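You operate a simulated robot arm through the tools that you are given. There is no shell and no other tool.

You are at the controls of a simulated robot arm. One attempt, no reset.

## Task
Move the yellow divider to slot one, close the book up and dust it.
Fine: divider down in the slot; push the brown bookend up to the book and both up to the divider; dust the top edge with the yellow duster, duster back on the trolley top. What is to be rubbed or washed off counts as gone when no trace of it is left.

The check looks at the end state, three seconds after you hand in, the way a careful person would. Anything else that was tipped, shoved, dropped, spilled or broken makes it a failure.

## Robot
A 7-joint arm with a three-finger gripper, fixed in place. Base frame: the origin is at the foot of the arm, x ahead of it, y to its left, z up. Readings come in mm, rad, newtons and seconds.
Its first joint turns from -2.897 to 2.897 rad. Payload 2.69 kg.
The tool frame sits at the grasp point between the pads (the TCP): z along the fingers, y along the line on which they close. The tips reach 30 mm beyond it. Largest opening 128 mm; the body of the gripper starts 117 mm behind the TCP.
Orientation is that of the tool frame in the base frame, as a unit quaternion [w, x, y, z]. With the fingers straight down and closing along the base's y, the tool's x points along the base's -x, its y along +y and its z along -z.

## Interface
- The arm moves only by the tool drive_tool. Its argument "commands" is a list that holds one entry, the list of rows, each a list of 7 numbers: the turn, a rotation vector about the base's x, y, z in degrees, then the shift along the base's x, y, z in m, then the finger opening in m, from 0 to 0.128. In form: [[[wx, wy, wz, tx, ty, tz, fingers], ...]]. A call has 1 to 20 rows; each row is the pose to reach, as a shift and turn from the pose commanded when the call began. Rows are played at 5 a second. More than 50 mm and 0.15 rad between two rows, or a gripper value outside its range, and nothing of the call is played. Where a pose cannot be reached the arm comes as near as it can. A force on the tool above 40 N (or 10 N above the force at the start of the call, whichever is more), or a blocked arm, ends the call early, and 0.2 s more pass. Each finger halts on what it meets, pressing with about 33 N; the grip force reading is that of the motor and also rises with nothing between the fingers. The clock runs only during rows and for 0.2 s after the last one: add rows that repeat a pose to give the fingers time. The reply holds the time, the measured pose of the TCP, the force on the tool along the base axes, the opening and the grip force, in the units named above and with some noise, with the torque about the TCP (base axes, N m) and any sound that the robot's microphone picked up, and new pictures: "pictures" is both (left out), scene, wrist or none.
- Cameras (640 x 400 px; columns grow to the right, rows downward): "scene" is fixed at [49.3, -651, 1420.1]; the picture's right is [0.86, -0.51, 0.00], its down [-0.16, -0.27, -0.95] and it looks along [0.49, 0.81, -0.32] (base axes); focal length 357 px, centre (320, 200). "wrist" rides on the gripper at [58, 54, -131] in the tool frame; the picture's right is [-0.68, 0.74, 0.00], its down [-0.62, -0.57, -0.55] and it looks along [-0.40, -0.37, 0.84] (tool axes); focal length 234 px, centre (320, 200). There is no depth. A picture from a camera that has moved, and an enlarged one, comes with that camera's place and axes in the base frame and with its lens.
- move_column(by): slides the trunk up (or, below 0, down) by that many mm; the arm rides with it, the base frame stays. It gives what a move gives, with no picture.
- close_up(camera, box): a new picture of the part [left, top, right, bottom] of that camera's present view, enlarged. It takes no simulated time.
- finish_job(): hands the job in; it is judged then, once.

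Nothing tells you positions but the pictures and the camera data. Unless the task says otherwise, let go and move clear before handing in.

The tools are called after ">>>" as name(argument=value, ...) on one line, values as JSON. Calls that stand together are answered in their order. drive_tool: Moves the arm, as the interface text tells. Its arguments: {"type":"object","properties":{"commands":{"type":"array","items":{"type":"array","items":{"type":"array","items":{"type":"number"}}}},"pictures":{"type":"string","enum":["both","scene","wrist","none"]}},"required":["commands"]} The other tools are called the same way: move_column (by) slides the trunk up or down; close_up (camera, box) takes an enlarged picture of a part of a camera's view; finish_job () hands the job in.

At the start:

```text
time_s: 0.0
tool_pos: [723.5, 208.3, 1351.8]
ee_rot: [0.001, 0.0, 1.0, 0.0]
force: [0.4, 0.0, -0.2]
ft_torque: [0.01, 0.0, -0.02]
width: 128.0
finger_force: 0.1
trunk travel left (down, up): [-150.0, 200.0]
```

scene: 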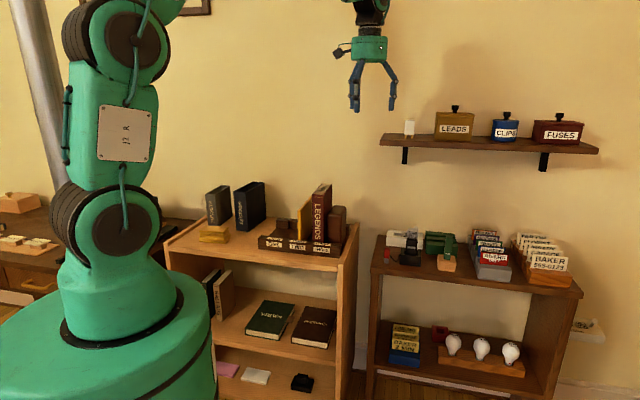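
wrist: 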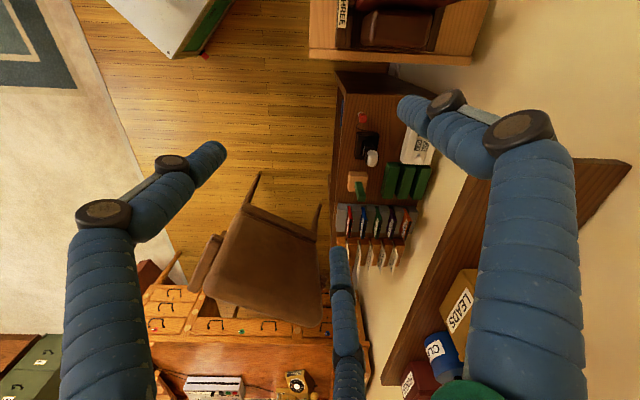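

I see a trolley with books and a slotted rack (LEGENDS book, yellow divider, brown bookends) in front of the wall. First I take enlarged pictures of it to locate everything.

>>> close_up(camera="scene", box=[160, 160, 370, 291])

>>> close_up(camera="scene", box=[240, 175, 360, 250])

>>> close_up(camera="scene", box=[180, 260, 380, 400])

>>> close_up(camera="wrist", box=[300, 0, 500, 125])

```text
3.05 times, centred on (265, 226) of scene
camera zoom: at [49.3, -651.0, 1420.1], right [0.86, -0.51, 0.0], down [-0.16, -0.27, -0.95], along [0.49, 0.81, -0.32], focal length 1087 px, centre (488, 122)
```

zoom: 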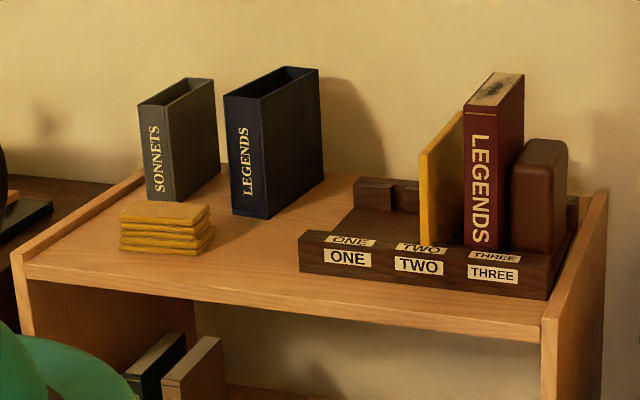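

```text
5.33 times, centred on (300, 212) of scene
camera zoom: at [49.3, -651.0, 1420.1], right [0.86, -0.51, 0.0], down [-0.16, -0.27, -0.95], along [0.49, 0.81, -0.32], focal length 1902 px, centre (427, 133)
```

zoom: 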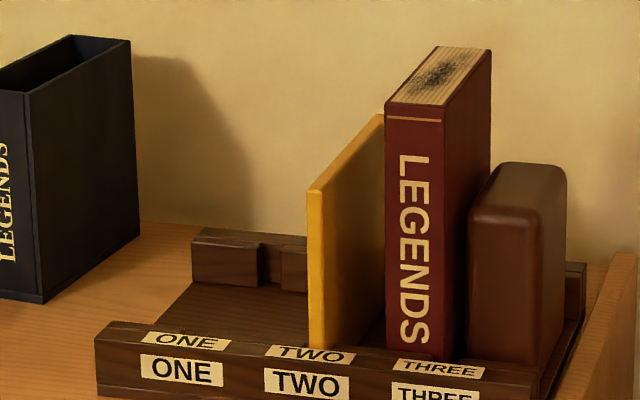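

```text
2.86 times, centred on (280, 330) of scene
camera zoom: at [49.3, -651.0, 1420.1], right [0.86, -0.51, 0.0], down [-0.16, -0.27, -0.95], along [0.49, 0.81, -0.32], focal length 1019 px, centre (434, -171)
```

zoom: 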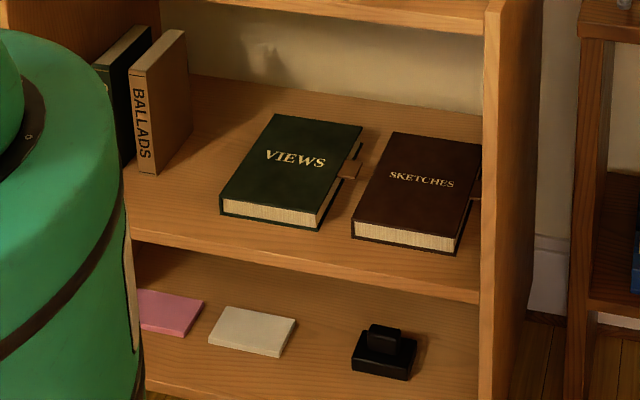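

```text
3.20 times, centred on (400, 62) of wrist
camera zoom: at [666.0, 261.8, 1482.5], right [0.68, 0.74, 0.0], down [0.62, -0.57, 0.55], along [0.4, -0.37, -0.84], focal length 749 px, centre (64, 640)
```

zoom: 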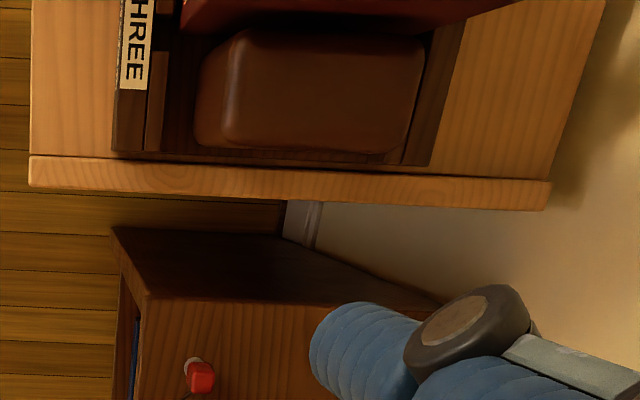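

I take the trolley to be turned about 45° to the base, top near z≈830, with the rack around (570, 400). Next I swing the gripper above it, turned 45°, to get a look from above and triangulate.

>>> drive_tool(commands=[[[0, 0, 7.5, -0.027, 0.02, 0, 0.128], [0, 0, 15, -0.054, 0.04, 0, 0.128], [0, 0, 22.5, -0.081, 0.06, 0, 0.128], [0, 0, 30, -0.108, 0.08, 0, 0.128], [0, 0, 37.5, -0.135, 0.1, 0, 0.128], [0, 0, 45, -0.163, 0.122, 0, 0.128], [0, 0, 45, -0.163, 0.122, 0, 0.128]]], pictures="both")

```text
time_s: 1.6
tool_pos: [561.4, 332.8, 1350.2]
ee_rot: [0.0, -0.384, 0.923, 0.0]
force: [-0.9, 0.6, -0.6]
ft_torque: [-0.04, -0.07, 0.0]
width: 128.0
finger_force: 0.1
trunk travel left (down, up): [-150.0, 200.0]
camera wrist: at [482.9, 327.8, 1482.5], right [-0.04, 1.0, 0.0], down [0.84, 0.04, 0.55], along [0.55, 0.02, -0.84], focal length 234 px, centre (320, 200)
```

scene: 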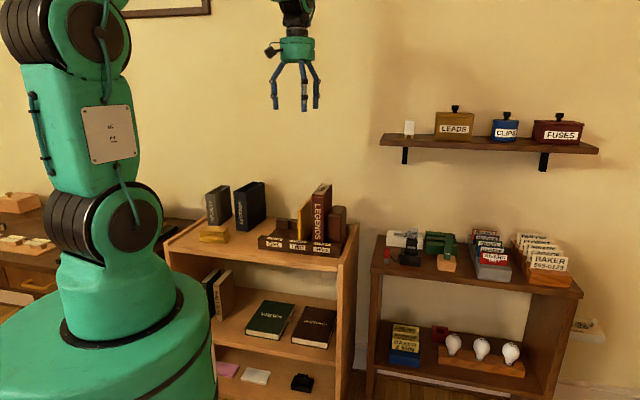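
wrist: 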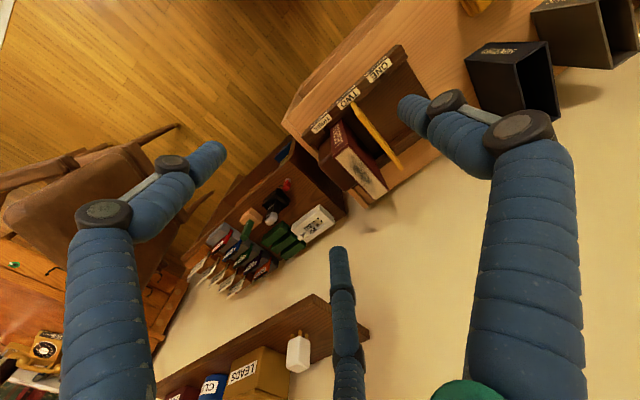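

The rack and trolley are now visible from above. I look closer at both the gripper and the rack before going on.

>>> close_up(camera="scene", box=[240, 0, 360, 120])

>>> close_up(camera="wrist", box=[270, 20, 470, 220])

>>> close_up(camera="wrist", box=[430, 0, 640, 130])

```text
3.33 times, centred on (300, 60) of scene
camera zoom: at [49.3, -651.0, 1420.1], right [0.86, -0.51, 0.0], down [-0.16, -0.27, -0.95], along [0.49, 0.81, -0.32], focal length 1189 px, centre (387, 667)
```

zoom: 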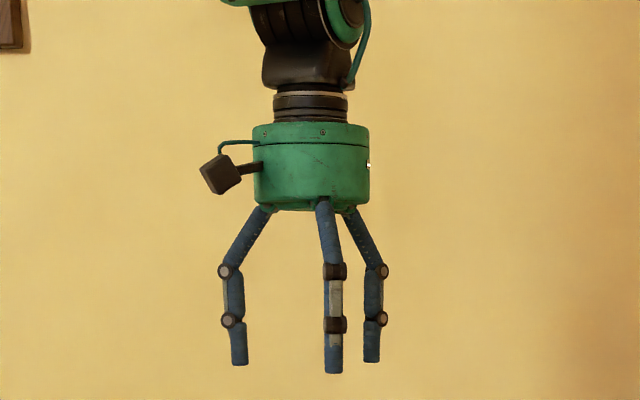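

```text
2.00 times, centred on (370, 120) of wrist
camera zoom: at [482.9, 327.8, 1482.5], right [-0.04, 1.0, 0.0], down [0.84, 0.04, 0.55], along [0.55, 0.02, -0.84], focal length 468 px, centre (220, 360)
```

zoom: 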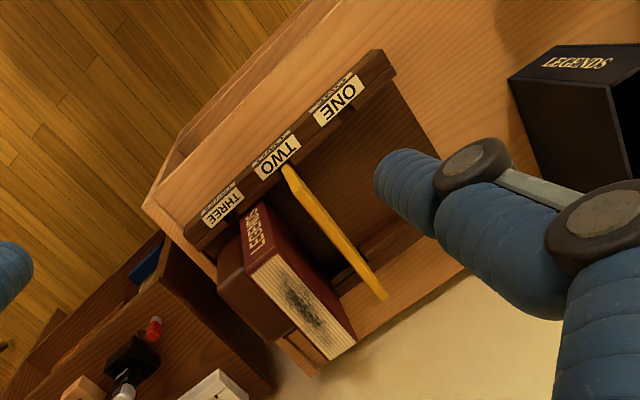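

```text
3.05 times, centred on (535, 65) of wrist
camera zoom: at [482.9, 327.8, 1482.5], right [-0.04, 1.0, 0.0], down [0.84, 0.04, 0.55], along [0.55, 0.02, -0.84], focal length 714 px, centre (-335, 611)
```

zoom: 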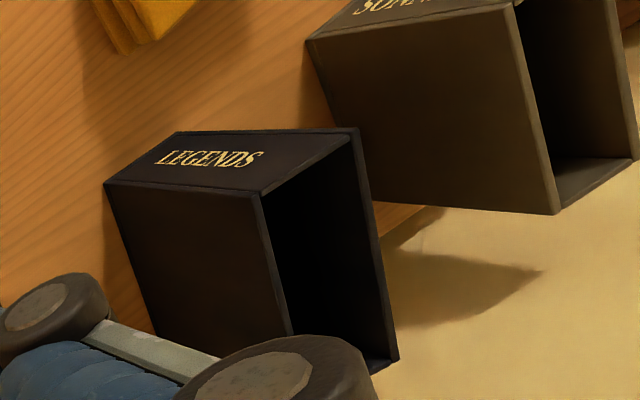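

The gripper appears to have three prongs rather than two, so I close it here in free air and watch how the fingers actually move before relying on it.

>>> drive_tool(commands=[[[0, 0, 0, 0, 0, 0, 0.06], [0, 0, 0, 0, 0, 0, 0.06], [0, 0, 0, 0, 0, 0, 0.06]]], pictures="both")

>>> close_up(camera="scene", box=[240, 0, 360, 120])

>>> drive_tool(commands=[[[0, 0, 0, 0, 0, 0, 0.0], [0, 0, 0, 0, 0, 0, 0.0], [0, 0, 0, 0, 0, 0, 0.0]]], pictures="both")

>>> close_up(camera="scene", box=[240, 0, 360, 120])

```text
time_s: 2.4
tool_pos: [561.8, 331.4, 1350.8]
ee_rot: [0.0, -0.383, 0.924, -0.001]
force: [-0.4, 0.6, -0.1]
ft_torque: [0.0, 0.03, 0.01]
width: 60.1
finger_force: 0.0
trunk travel left (down, up): [-150.0, 200.0]
camera wrist: at [483.6, 327.4, 1482.6], right [-0.04, 1.0, 0.0], down [0.84, 0.04, 0.55], along [0.55, 0.02, -0.84], focal length 234 px, centre (320, 200)
```

scene: 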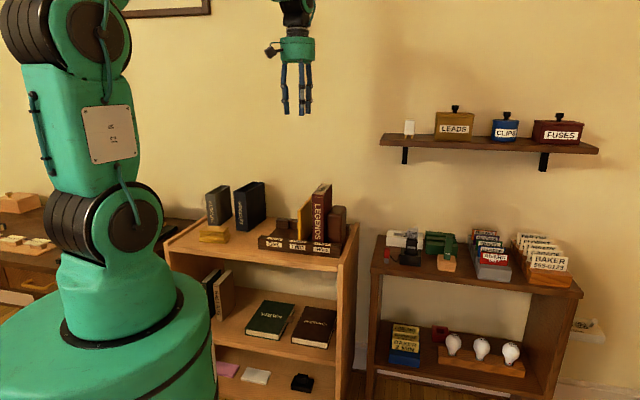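
wrist: 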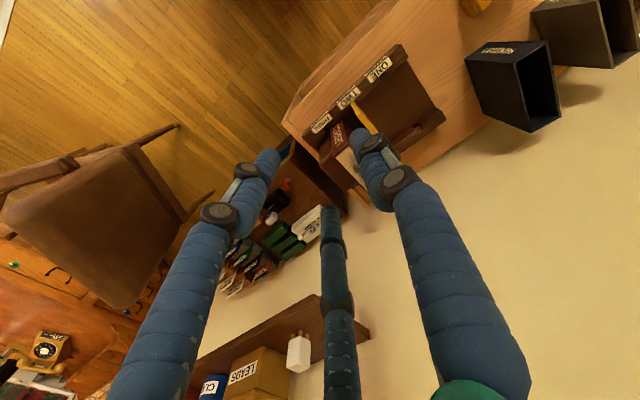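

```text
3.33 times, centred on (300, 60) of scene
camera zoom: at [49.3, -651.0, 1420.1], right [0.86, -0.51, 0.0], down [-0.16, -0.27, -0.95], along [0.49, 0.81, -0.32], focal length 1189 px, centre (387, 667)
```

zoom: 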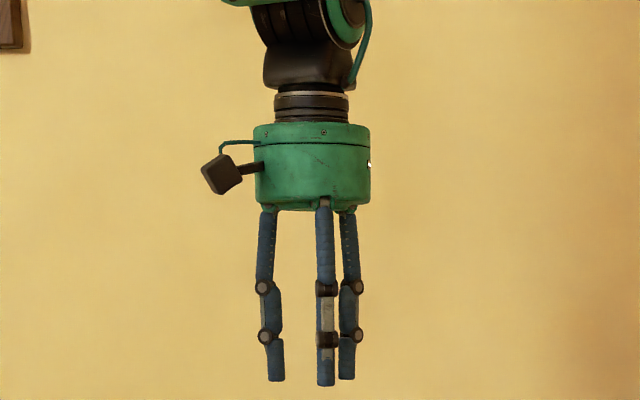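

```text
time_s: 3.2
tool_pos: [561.2, 332.5, 1350.7]
ee_rot: [0.001, -0.383, 0.924, 0.0]
force: [-0.2, -0.9, 0.4]
ft_torque: [0.02, 0.0, 0.0]
width: 2.1
finger_force: 31.5
trunk travel left (down, up): [-150.0, 200.0]
camera wrist: at [483.6, 327.4, 1482.6], right [-0.04, 1.0, 0.0], down [0.84, 0.04, 0.55], along [0.55, 0.02, -0.84], focal length 234 px, centre (320, 200)
```

scene: 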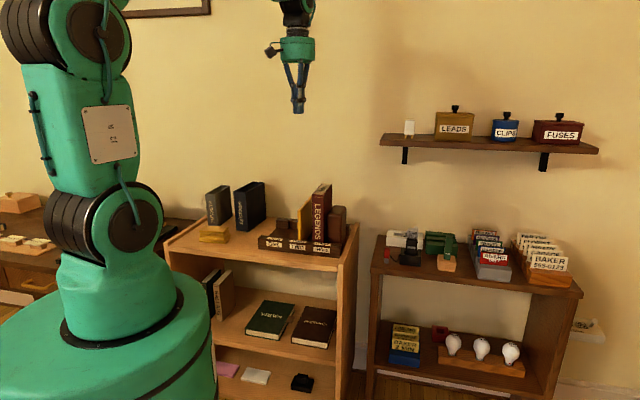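
wrist: 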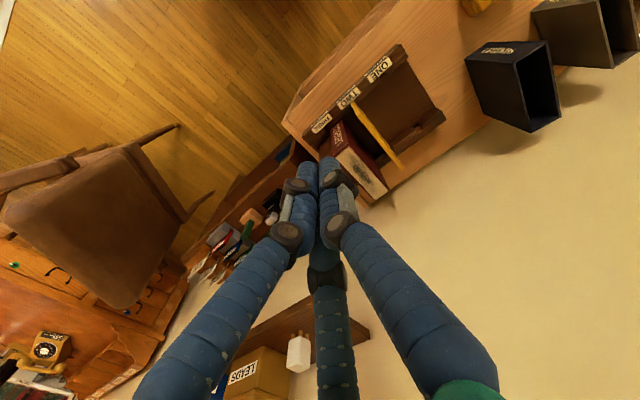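

```text
3.33 times, centred on (300, 60) of scene
camera zoom: at [49.3, -651.0, 1420.1], right [0.86, -0.51, 0.0], down [-0.16, -0.27, -0.95], along [0.49, 0.81, -0.32], focal length 1189 px, centre (387, 667)
```

zoom: 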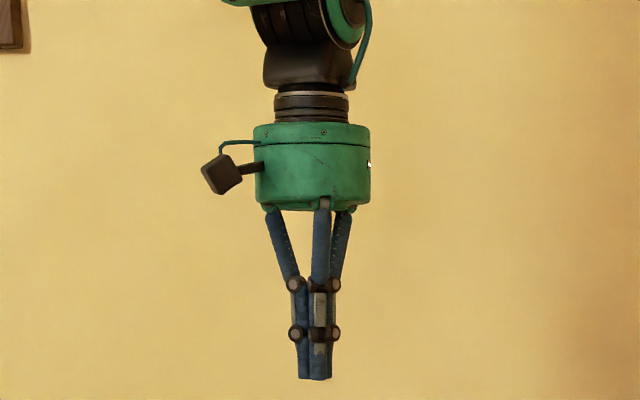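

Closing is centred on the TCP, all prongs meeting there. From the two views I get the book top near (700, 425, 1036) and the divider near (645, 465, 980); I move the wrist camera closer, over the rack, to measure it better.

>>> drive_tool(commands=[[[0, 0, 0, 0.03, 0.02, -0.025, 0.0], [0, 0, 0, 0.06, 0.04, -0.05, 0.0], [0, 0, 0, 0.095, 0.06, -0.075, 0.0], [0, 0, 0, 0.13, 0.08, -0.1, 0.0], [0, 0, 0, 0.13, 0.08, -0.1, 0.0]]], pictures="both")

>>> close_up(camera="wrist", box=[180, 0, 440, 162])

>>> close_up(camera="wrist", box=[240, 60, 400, 160])

```text
time_s: 4.4
tool_pos: [691.1, 411.7, 1248.9]
ee_rot: [-0.001, -0.383, 0.924, -0.001]
force: [1.3, 0.1, -0.1]
ft_torque: [-0.03, 0.08, 0.0]
width: 2.3
finger_force: 31.8
trunk travel left (down, up): [-150.0, 200.0]
camera wrist: at [613.7, 407.3, 1381.1], right [-0.04, 1.0, 0.0], down [0.84, 0.04, 0.55], along [0.55, 0.02, -0.84], focal length 234 px, centre (320, 200)
```

scene: 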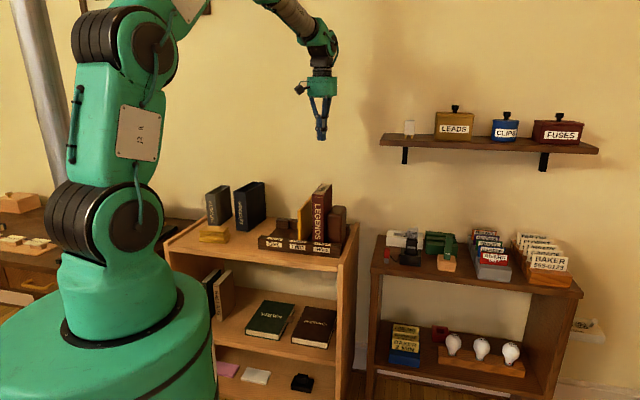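
wrist: 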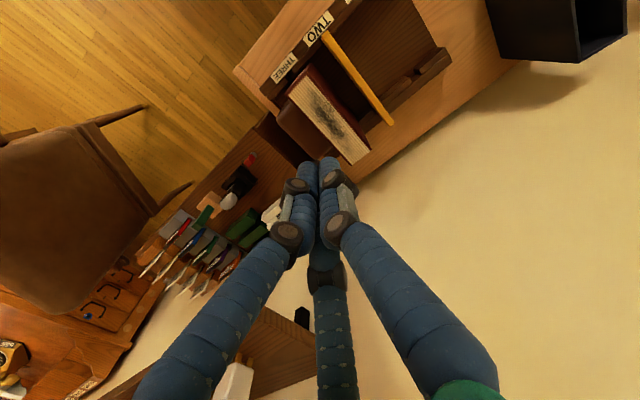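

```text
2.46 times, centred on (310, 81) of wrist
camera zoom: at [613.7, 407.3, 1381.1], right [-0.04, 1.0, 0.0], down [0.84, 0.04, 0.55], along [0.55, 0.02, -0.84], focal length 576 px, centre (345, 493)
```

zoom: 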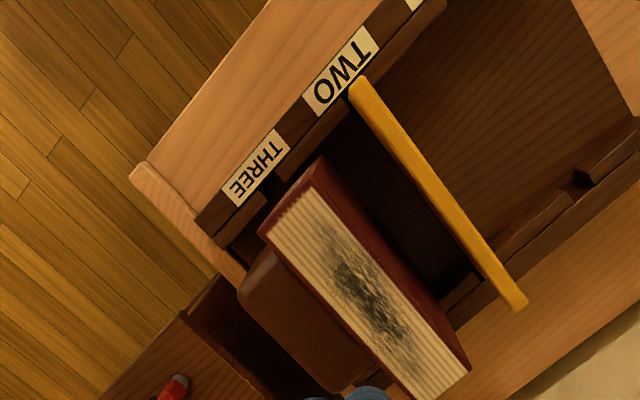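

```text
4.00 times, centred on (320, 110) of wrist
camera zoom: at [613.7, 407.3, 1381.1], right [-0.04, 1.0, 0.0], down [0.84, 0.04, 0.55], along [0.55, 0.02, -0.84], focal length 937 px, centre (320, 560)
```

zoom: 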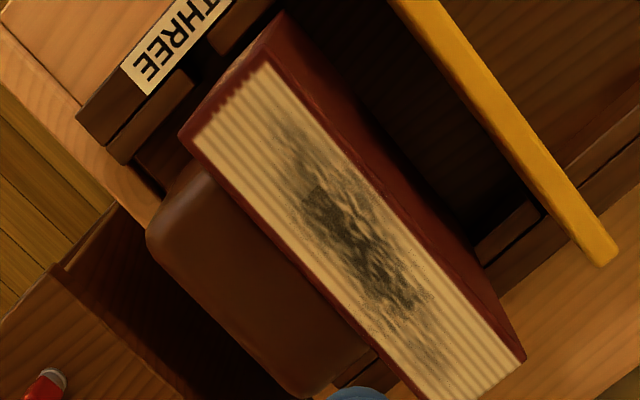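

The divider stands at slot two with top near z≈975, the book top near z≈1038, slots about 89 mm apart. I move the camera over slot one to measure the notches.

>>> drive_tool(commands=[[[0, 0, 0, -0.0125, 0.031, -0.025, 0.0], [0, 0, 0, -0.025, 0.062, -0.05, 0.0], [0, 0, 0, -0.0375, 0.093, -0.075, 0.0], [0, 0, 0, -0.05, 0.123, -0.1, 0.0], [0, 0, 0, -0.05, 0.123, -0.1, 0.0]]], pictures="both")

>>> close_up(camera="wrist", box=[200, 0, 520, 200])

>>> close_up(camera="wrist", box=[260, 0, 420, 100])

```text
time_s: 5.6
tool_pos: [640.0, 536.2, 1149.9]
ee_rot: [0.0, -0.382, 0.924, 0.0]
force: [-0.2, 0.9, -0.3]
ft_torque: [-0.06, -0.05, 0.02]
width: 2.0
finger_force: 31.5
trunk travel left (down, up): [-150.0, 200.0]
camera wrist: at [561.5, 532.5, 1282.6], right [-0.04, 1.0, 0.0], down [0.84, 0.04, 0.55], along [0.55, 0.02, -0.84], focal length 234 px, centre (320, 200)
```

scene: 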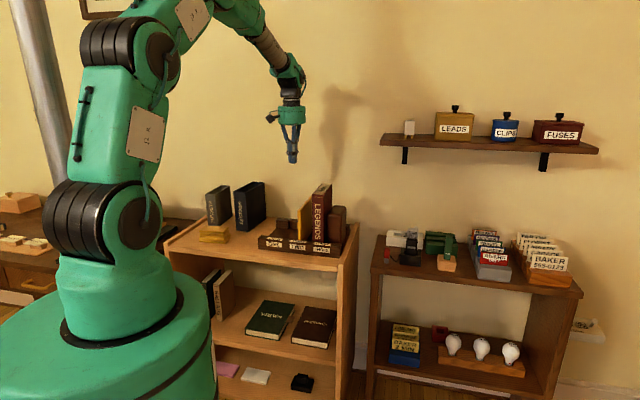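
wrist: 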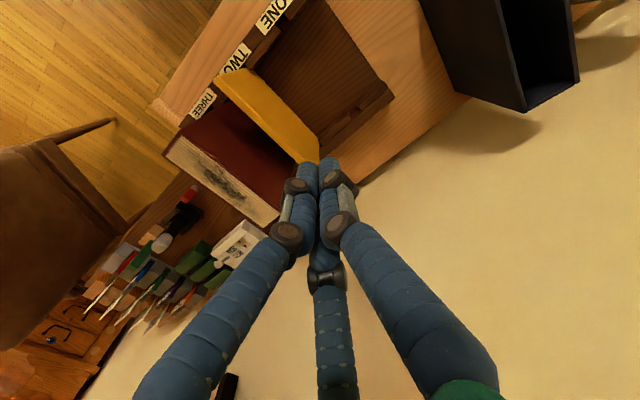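

```text
2.00 times, centred on (360, 100) of wrist
camera zoom: at [561.5, 532.5, 1282.6], right [-0.04, 1.0, 0.0], down [0.84, 0.04, 0.55], along [0.55, 0.02, -0.84], focal length 468 px, centre (240, 400)
```

zoom: 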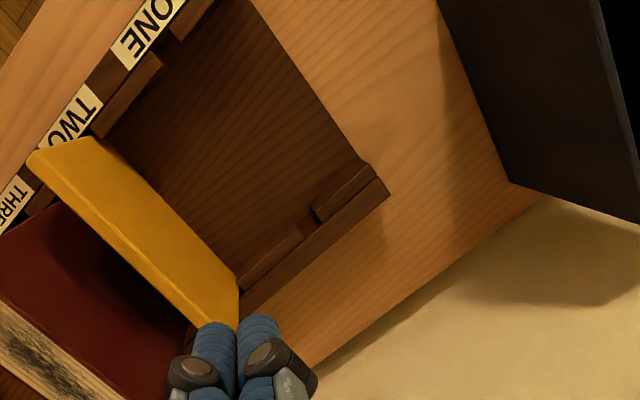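

```text
4.00 times, centred on (340, 50) of wrist
camera zoom: at [561.5, 532.5, 1282.6], right [-0.04, 1.0, 0.0], down [0.84, 0.04, 0.55], along [0.55, 0.02, -0.84], focal length 937 px, centre (240, 800)
```

zoom: 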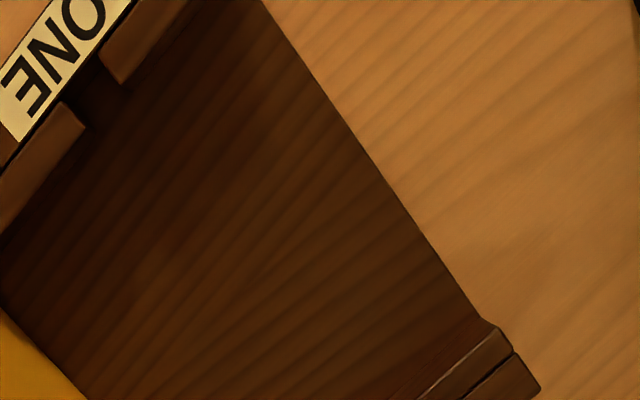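

Slot one notch comes out at s≈39.5 (20 mm wide), the divider centred at s≈128, z top ≈976. I now go above the divider with the fingers opened modestly, staying clear of the book, and check the alignment.

>>> drive_tool(commands=[[[0, 0, 0, 0.008, -0.029, -0.03, 0.05], [0, 0, 0, 0.0155, -0.058, -0.06, 0.05], [0, 0, 0, 0.0155, -0.058, -0.06, 0.05], [0, 0, 0, 0.0155, -0.058, -0.06, 0.05]]], pictures="both")

>>> close_up(camera="wrist", box=[200, 0, 440, 250])

>>> close_up(camera="scene", box=[240, 120, 380, 260])

```text
time_s: 6.6
tool_pos: [654.8, 476.1, 1090.8]
ee_rot: [0.0, -0.383, 0.924, 0.0]
force: [-0.1, 0.4, -0.1]
ft_torque: [0.02, -0.01, 0.01]
width: 50.1
finger_force: 0.1
trunk travel left (down, up): [-150.0, 200.0]
camera wrist: at [576.8, 471.3, 1222.9], right [-0.04, 1.0, 0.0], down [0.84, 0.04, 0.55], along [0.55, 0.02, -0.84], focal length 234 px, centre (320, 200)
```

scene: 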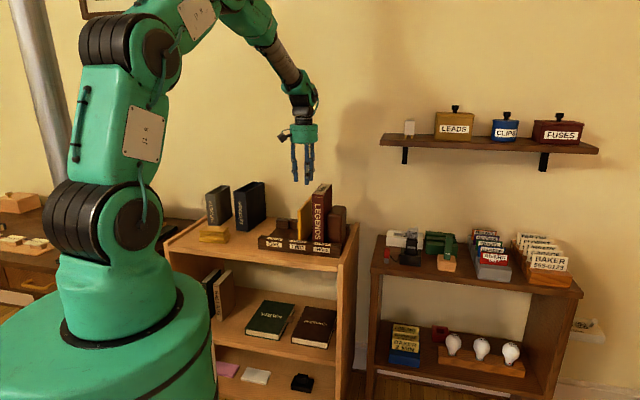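
wrist: 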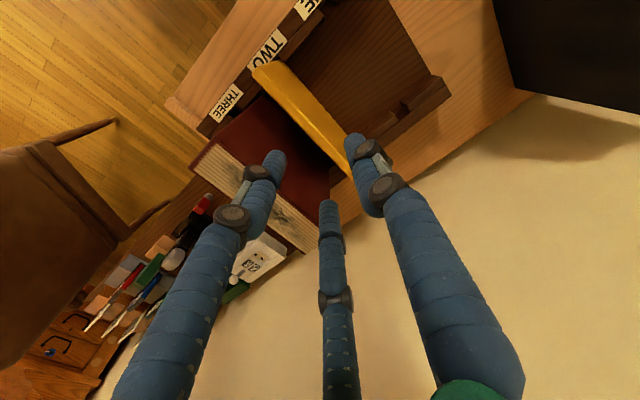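

```text
1.60 times, centred on (320, 125) of wrist
camera zoom: at [576.8, 471.3, 1222.9], right [-0.04, 1.0, 0.0], down [0.84, 0.04, 0.55], along [0.55, 0.02, -0.84], focal length 375 px, centre (320, 320)
```

zoom: 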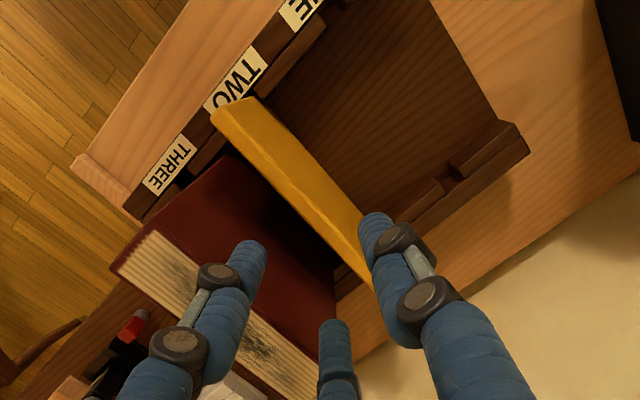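

```text
2.86 times, centred on (310, 190) of scene
camera zoom: at [49.3, -651.0, 1420.1], right [0.86, -0.51, 0.0], down [-0.16, -0.27, -0.95], along [0.49, 0.81, -0.32], focal length 1019 px, centre (349, 229)
```

zoom: 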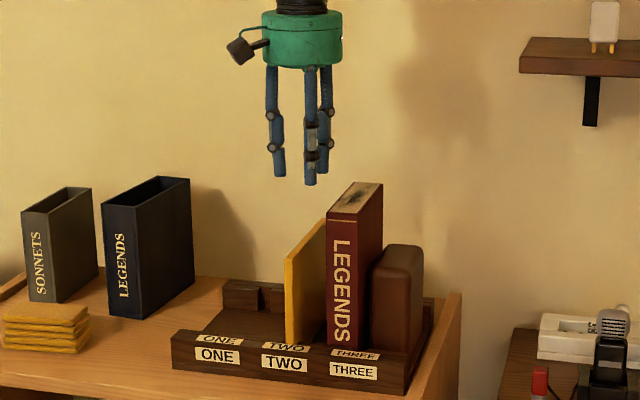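

The divider's top edge lies right under the TCP. I lower to a 25 mm overlap and check before gripping.

>>> drive_tool(commands=[[[0, 0, 0, 0, 0, -0.035, 0.05], [0, 0, 0, 0, 0, -0.07, 0.05], [0, 0, 0, 0, 0, -0.1, 0.05], [0, 0, 0, 0, 0, -0.12, 0.05], [0, 0, 0, 0, 0, -0.14, 0.05], [0, 0, 0, 0, 0, -0.14, 0.05]]], pictures="both")

>>> close_up(camera="wrist", box=[200, 0, 440, 250])

>>> close_up(camera="scene", box=[240, 140, 380, 260])

```text
time_s: 8.0
tool_pos: [656.7, 477.8, 948.5]
ee_rot: [0.0, -0.383, 0.924, 0.0]
force: [0.2, 0.0, 0.6]
ft_torque: [0.02, 0.02, -0.03]
width: 49.9
finger_force: 0.3
trunk travel left (down, up): [-150.0, 200.0]
camera wrist: at [578.2, 473.0, 1081.7], right [-0.04, 1.0, 0.0], down [0.84, 0.04, 0.55], along [0.55, 0.02, -0.84], focal length 234 px, centre (320, 200)
```

scene: 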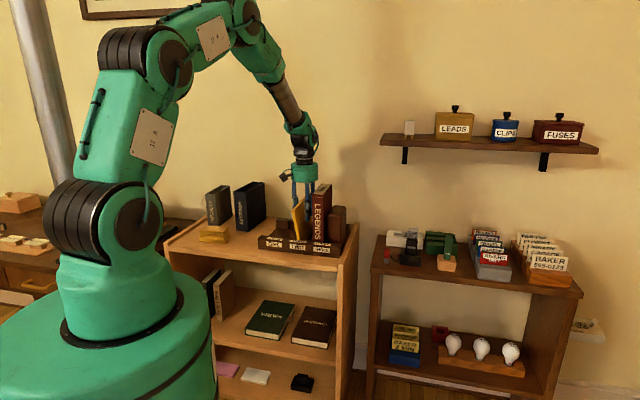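
wrist: 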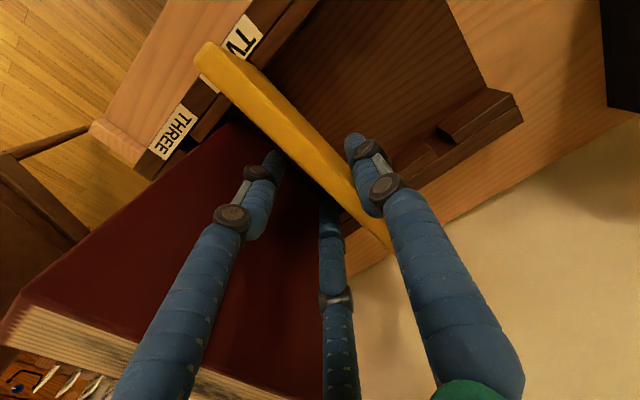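

```text
1.60 times, centred on (320, 125) of wrist
camera zoom: at [578.2, 473.0, 1081.7], right [-0.04, 1.0, 0.0], down [0.84, 0.04, 0.55], along [0.55, 0.02, -0.84], focal length 375 px, centre (320, 320)
```

zoom: 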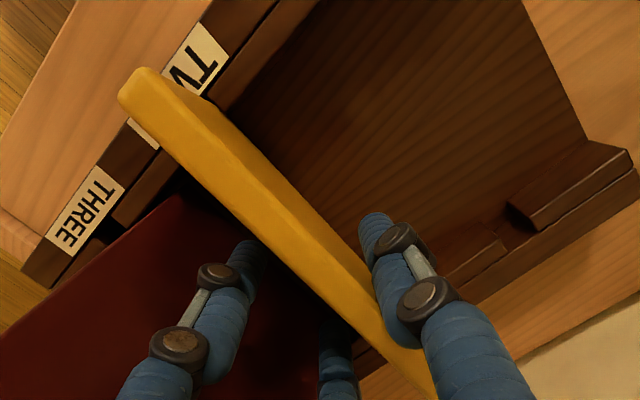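

```text
3.33 times, centred on (310, 200) of scene
camera zoom: at [49.3, -651.0, 1420.1], right [0.86, -0.51, 0.0], down [-0.16, -0.27, -0.95], along [0.49, 0.81, -0.32], focal length 1189 px, centre (353, 200)
```

zoom: 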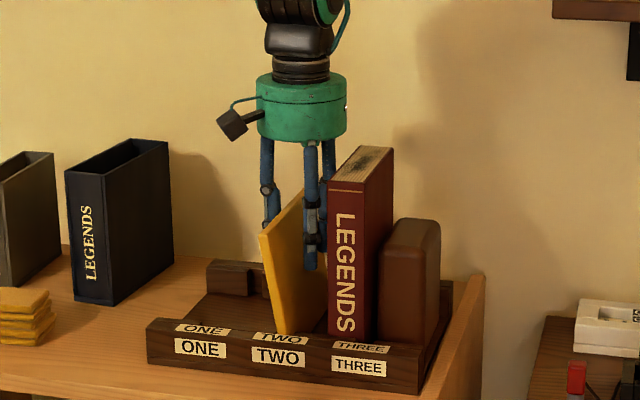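

The divider has tilted a little to the left inside its loose slot, so the prongs on the right touched it: the three visible fingers are real. Closing centres it, so I close now and look.

>>> drive_tool(commands=[[[0, 0, 0, 0, 0, 0, 0.035], [0, 0, 0, 0, 0, 0, 0.02], [0, 0, 0, 0, 0, 0, 0.0], [0, 0, 0, 0, 0, 0, 0.0], [0, 0, 0, 0, 0, 0, 0.0]]], pictures="both")

>>> close_up(camera="wrist", box=[200, 0, 440, 250])

>>> close_up(camera="scene", box=[240, 140, 380, 260])

```text
time_s: 9.2
tool_pos: [657.4, 475.4, 950.2]
ee_rot: [0.0, -0.383, 0.924, 0.0]
force: [21.3, -20.4, -0.2]
ft_torque: [-1.75, -1.79, 0.04]
width: 21.4
finger_force: 32.7
trunk travel left (down, up): [-150.0, 200.0]
camera wrist: at [579.4, 471.5, 1082.2], right [-0.04, 1.0, 0.0], down [0.84, 0.04, 0.55], along [0.55, 0.02, -0.84], focal length 234 px, centre (320, 200)
```

scene: 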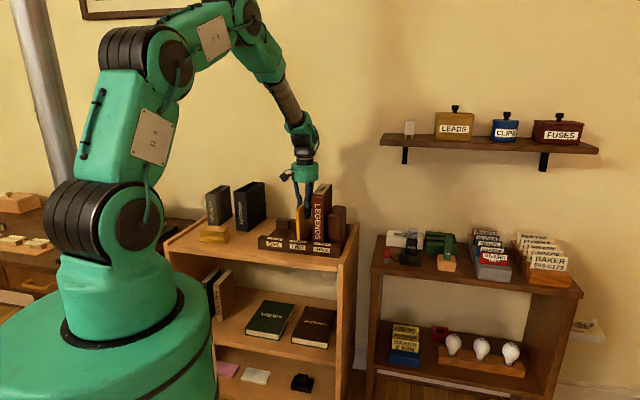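
wrist: 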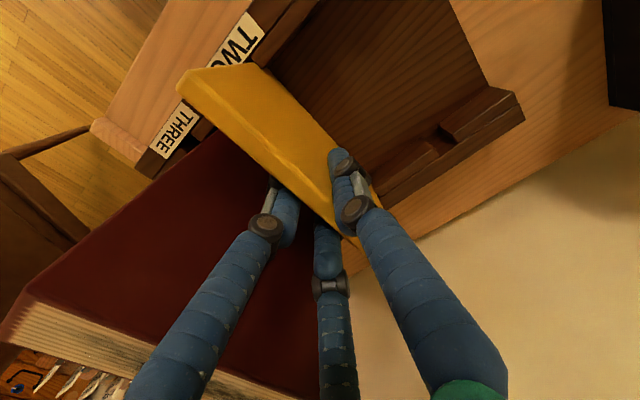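

```text
1.60 times, centred on (320, 125) of wrist
camera zoom: at [579.4, 471.5, 1082.2], right [-0.04, 1.0, 0.0], down [0.84, 0.04, 0.55], along [0.55, 0.02, -0.84], focal length 375 px, centre (320, 320)
```

zoom: 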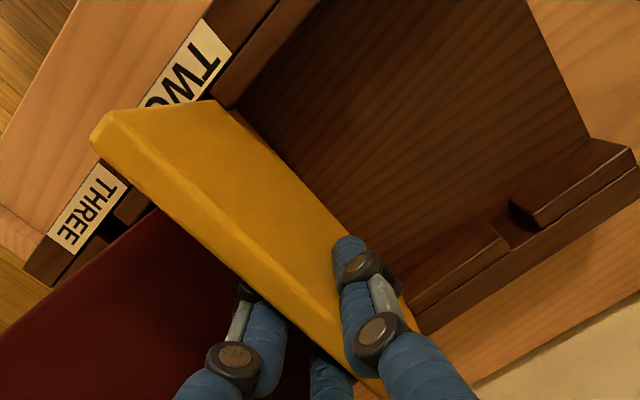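

```text
3.33 times, centred on (310, 200) of scene
camera zoom: at [49.3, -651.0, 1420.1], right [0.86, -0.51, 0.0], down [-0.16, -0.27, -0.95], along [0.49, 0.81, -0.32], focal length 1189 px, centre (353, 200)
```

zoom: 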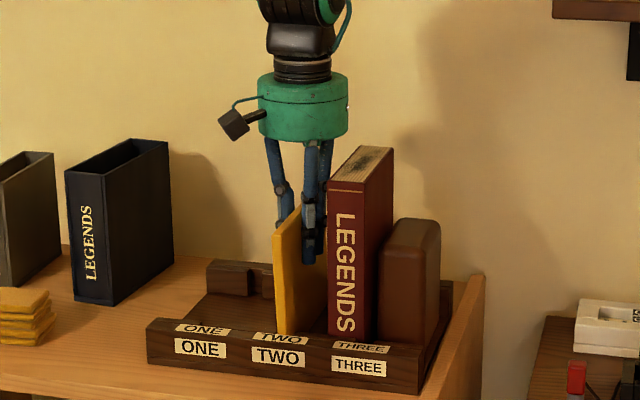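

The divider is gripped; the force and torque show it pressing on the notch's left edge near z≈867. I ease the tool a little to the right to relieve that before lifting.

>>> drive_tool(commands=[[[0, 0, 0, 0.0014, -0.0014, 0, 0.0], [0, 0, 0, 0.0014, -0.0014, 0, 0.0], [0, 0, 0, 0.0014, -0.0014, 0, 0.0]]], pictures="none")

```text
time_s: 10.0
tool_pos: [658.1, 474.6, 948.4]
ee_rot: [0.001, -0.383, 0.924, -0.001]
force: [14.9, -8.2, -3.7]
ft_torque: [-0.85, -1.18, -0.01]
width: 20.6
finger_force: 32.7
trunk travel left (down, up): [-150.0, 200.0]
```

The side load halved with 2 mm, so I ease another 2 mm.

>>> drive_tool(commands=[[[0, 0, 0, 0.0012, -0.001, 0, 0.0], [0, 0, 0, 0.0016, -0.0012, 0, 0.0], [0, 0, 0, 0.0016, -0.0012, 0, 0.0]]], pictures="wrist")

>>> close_up(camera="wrist", box=[160, 0, 400, 250])

>>> close_up(camera="scene", box=[240, 140, 380, 260])

```text
time_s: 10.8
tool_pos: [659.2, 473.3, 950.1]
ee_rot: [0.0, -0.383, 0.924, 0.0]
force: [1.1, -0.4, -0.5]
ft_torque: [-0.02, -0.08, 0.02]
width: 19.6
finger_force: 32.8
trunk travel left (down, up): [-150.0, 200.0]
camera wrist: at [580.5, 469.6, 1082.3], right [-0.04, 1.0, 0.0], down [0.84, 0.04, 0.55], along [0.55, 0.02, -0.84], focal length 234 px, centre (320, 200)
```

wrist: 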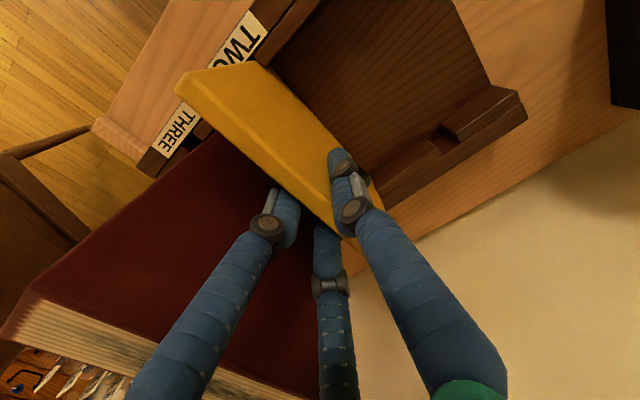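

```text
1.60 times, centred on (280, 125) of wrist
camera zoom: at [580.5, 469.6, 1082.3], right [-0.04, 1.0, 0.0], down [0.84, 0.04, 0.55], along [0.55, 0.02, -0.84], focal length 375 px, centre (384, 320)
```

zoom: 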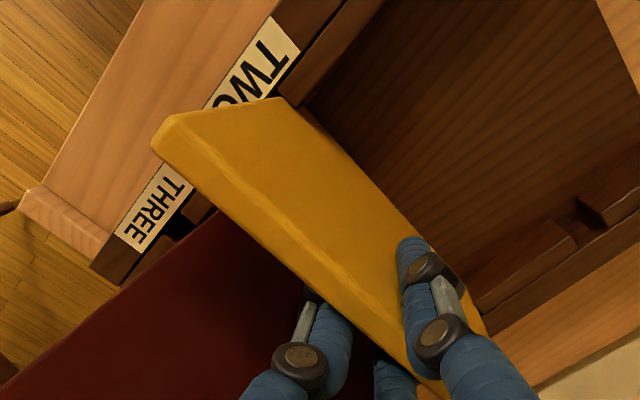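

```text
3.33 times, centred on (310, 200) of scene
camera zoom: at [49.3, -651.0, 1420.1], right [0.86, -0.51, 0.0], down [-0.16, -0.27, -0.95], along [0.49, 0.81, -0.32], focal length 1189 px, centre (353, 200)
```

zoom: 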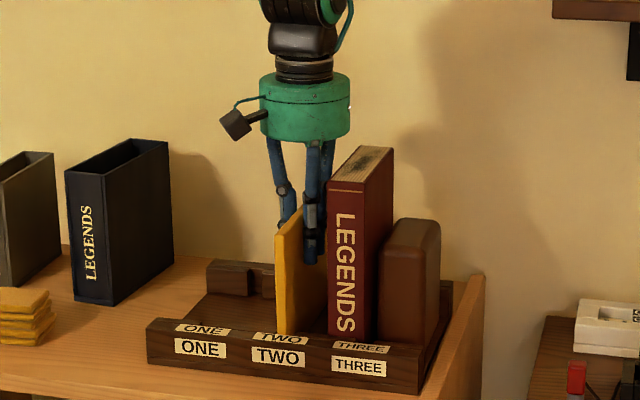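

Side load is gone and the divider hangs upright, its centre about 3.7 mm left of the TCP. I lift it straight up 75 mm.

>>> drive_tool(commands=[[[0, 0, 0, 0, 0, 0.01, 0.0], [0, 0, 0, 0, 0, 0.025, 0.0], [0, 0, 0, 0, 0, 0.045, 0.0], [0, 0, 0, 0, 0, 0.065, 0.0], [0, 0, 0, 0, 0, 0.08, 0.0], [0, 0, 0, 0, 0, 0.08, 0.0]]], pictures="both")

>>> close_up(camera="scene", box=[230, 130, 370, 260])

```text
time_s: 12.2
tool_pos: [657.4, 472.1, 1031.7]
ee_rot: [0.001, -0.382, 0.924, -0.001]
force: [-0.5, 0.2, -0.9]
ft_torque: [0.02, -0.03, -0.03]
width: 19.6
finger_force: 32.8
trunk travel left (down, up): [-150.0, 200.0]
camera wrist: at [579.9, 468.6, 1164.0], right [-0.04, 1.0, 0.0], down [0.84, 0.04, 0.55], along [0.55, 0.02, -0.84], focal length 234 px, centre (320, 200)
```

scene: 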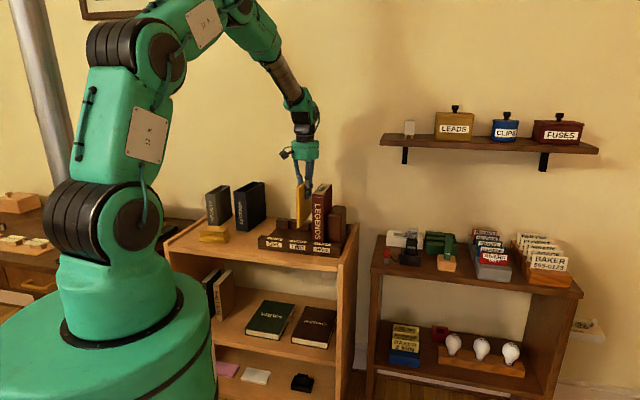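
wrist: 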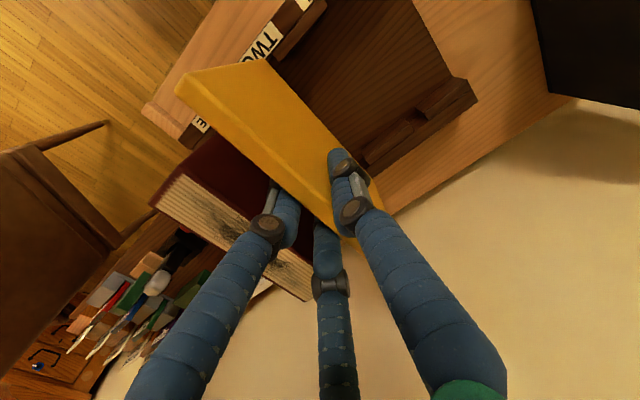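

```text
3.08 times, centred on (300, 195) of scene
camera zoom: at [49.3, -651.0, 1420.1], right [0.86, -0.51, 0.0], down [-0.16, -0.27, -0.95], along [0.49, 0.81, -0.32], focal length 1097 px, centre (382, 215)
```

zoom: 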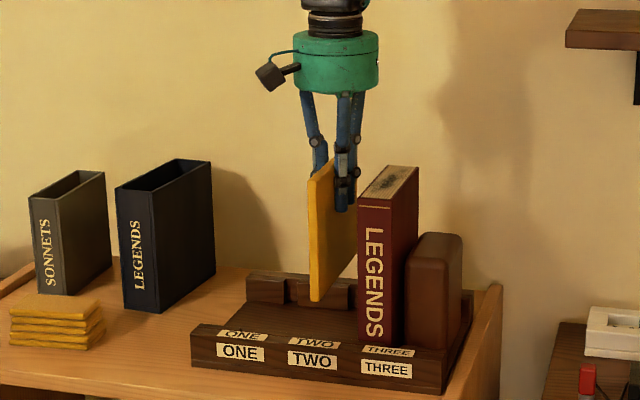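

The divider is out, upright and clear of the rail. I carry it left by the slot pitch (89 mm) and check it over notch one.

>>> drive_tool(commands=[[[0, 0, 0, -0.015, 0.015, 0, 0.0], [0, 0, 0, -0.035, 0.035, 0, 0.0], [0, 0, 0, -0.055, 0.055, 0, 0.0], [0, 0, 0, -0.063, 0.063, 0, 0.0], [0, 0, 0, -0.063, 0.063, 0, 0.0], [0, 0, 0, -0.063, 0.063, 0, 0.0]]], pictures="both")

>>> close_up(camera="scene", box=[230, 130, 370, 260])

>>> close_up(camera="wrist", box=[160, 0, 480, 200])

```text
time_s: 13.6
tool_pos: [596.5, 538.7, 1031.0]
ee_rot: [0.0, -0.383, 0.924, 0.0]
force: [-0.7, 0.2, -1.4]
ft_torque: [0.03, -0.01, -0.01]
width: 19.7
finger_force: 33.1
trunk travel left (down, up): [-150.0, 200.0]
camera wrist: at [518.1, 533.3, 1163.5], right [-0.04, 1.0, 0.0], down [0.84, 0.04, 0.55], along [0.55, 0.02, -0.84], focal length 234 px, centre (320, 200)
```

scene: 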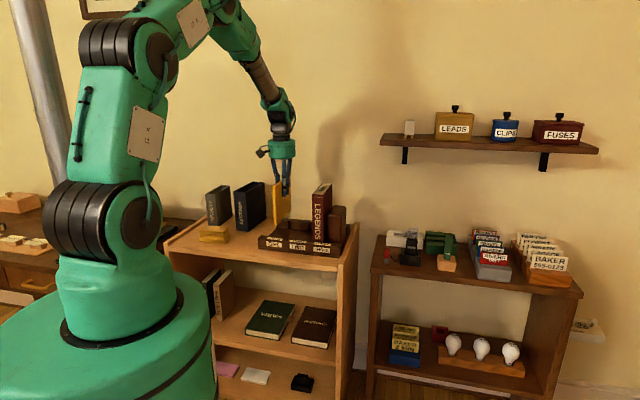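
wrist: 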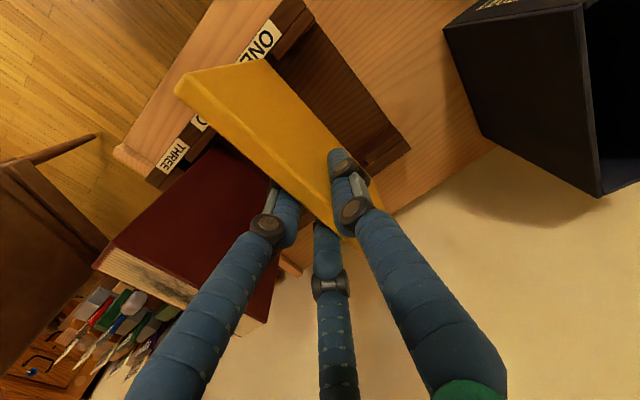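

```text
3.08 times, centred on (300, 195) of scene
camera zoom: at [49.3, -651.0, 1420.1], right [0.86, -0.51, 0.0], down [-0.16, -0.27, -0.95], along [0.49, 0.81, -0.32], focal length 1097 px, centre (382, 215)
```

zoom: 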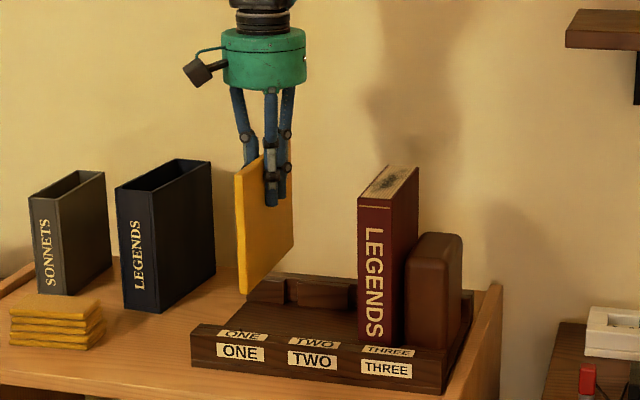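

```text
2.00 times, centred on (320, 100) of wrist
camera zoom: at [518.1, 533.3, 1163.5], right [-0.04, 1.0, 0.0], down [0.84, 0.04, 0.55], along [0.55, 0.02, -0.84], focal length 468 px, centre (320, 400)
```

zoom: 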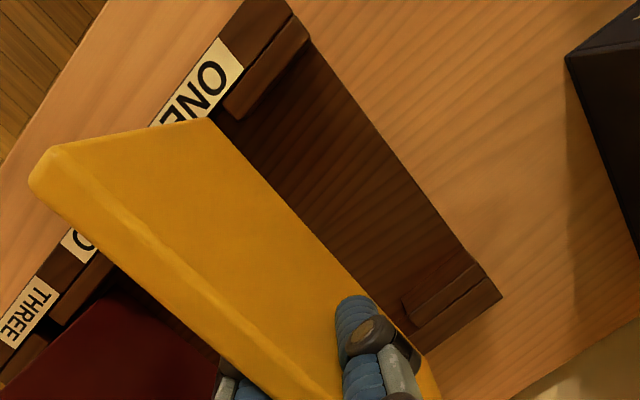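

It sits over notch one within about 1 mm by my measure. I lower in stages, looking again just above the rail.

>>> drive_tool(commands=[[[0, 0, 0, 0, 0, -0.015, 0.0], [0, 0, 0, 0, 0, -0.03, 0.0], [0, 0, 0, 0, 0, -0.04, 0.0], [0, 0, 0, 0, 0, -0.04, 0.0]]], pictures="both")

>>> close_up(camera="scene", box=[230, 150, 350, 260])

>>> close_up(camera="wrist", box=[160, 0, 480, 200])

```text
time_s: 14.6
tool_pos: [596.0, 535.4, 991.1]
ee_rot: [0.0, -0.383, 0.924, 0.0]
force: [-0.6, -0.1, -0.7]
ft_torque: [-0.01, 0.0, 0.0]
width: 19.5
finger_force: 33.1
trunk travel left (down, up): [-150.0, 200.0]
camera wrist: at [517.2, 532.7, 1123.0], right [-0.04, 1.0, 0.0], down [0.84, 0.04, 0.55], along [0.55, 0.02, -0.84], focal length 234 px, centre (320, 200)
```

scene: 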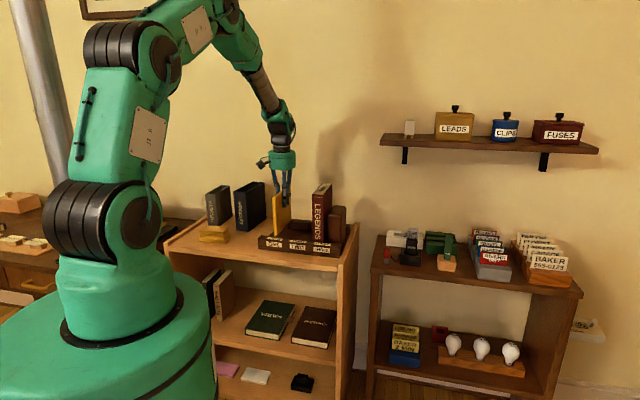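
wrist: 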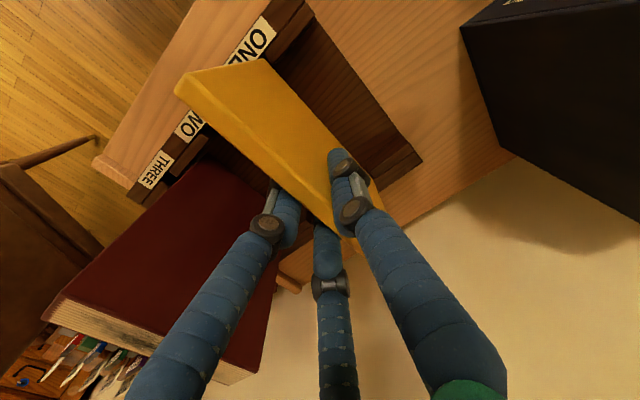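

```text
3.64 times, centred on (290, 205) of scene
camera zoom: at [49.3, -651.0, 1420.1], right [0.86, -0.51, 0.0], down [-0.16, -0.27, -0.95], along [0.49, 0.81, -0.32], focal length 1297 px, centre (429, 182)
```

zoom: 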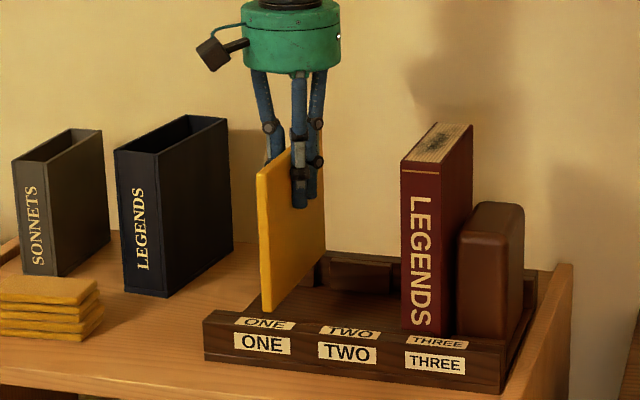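

```text
2.00 times, centred on (320, 100) of wrist
camera zoom: at [517.2, 532.7, 1123.0], right [-0.04, 1.0, 0.0], down [0.84, 0.04, 0.55], along [0.55, 0.02, -0.84], focal length 468 px, centre (320, 400)
```

zoom: 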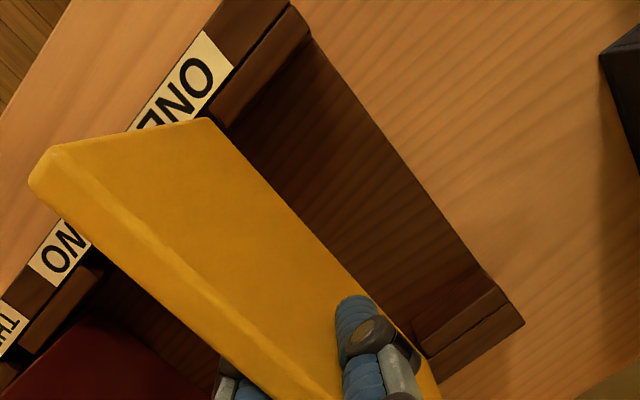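

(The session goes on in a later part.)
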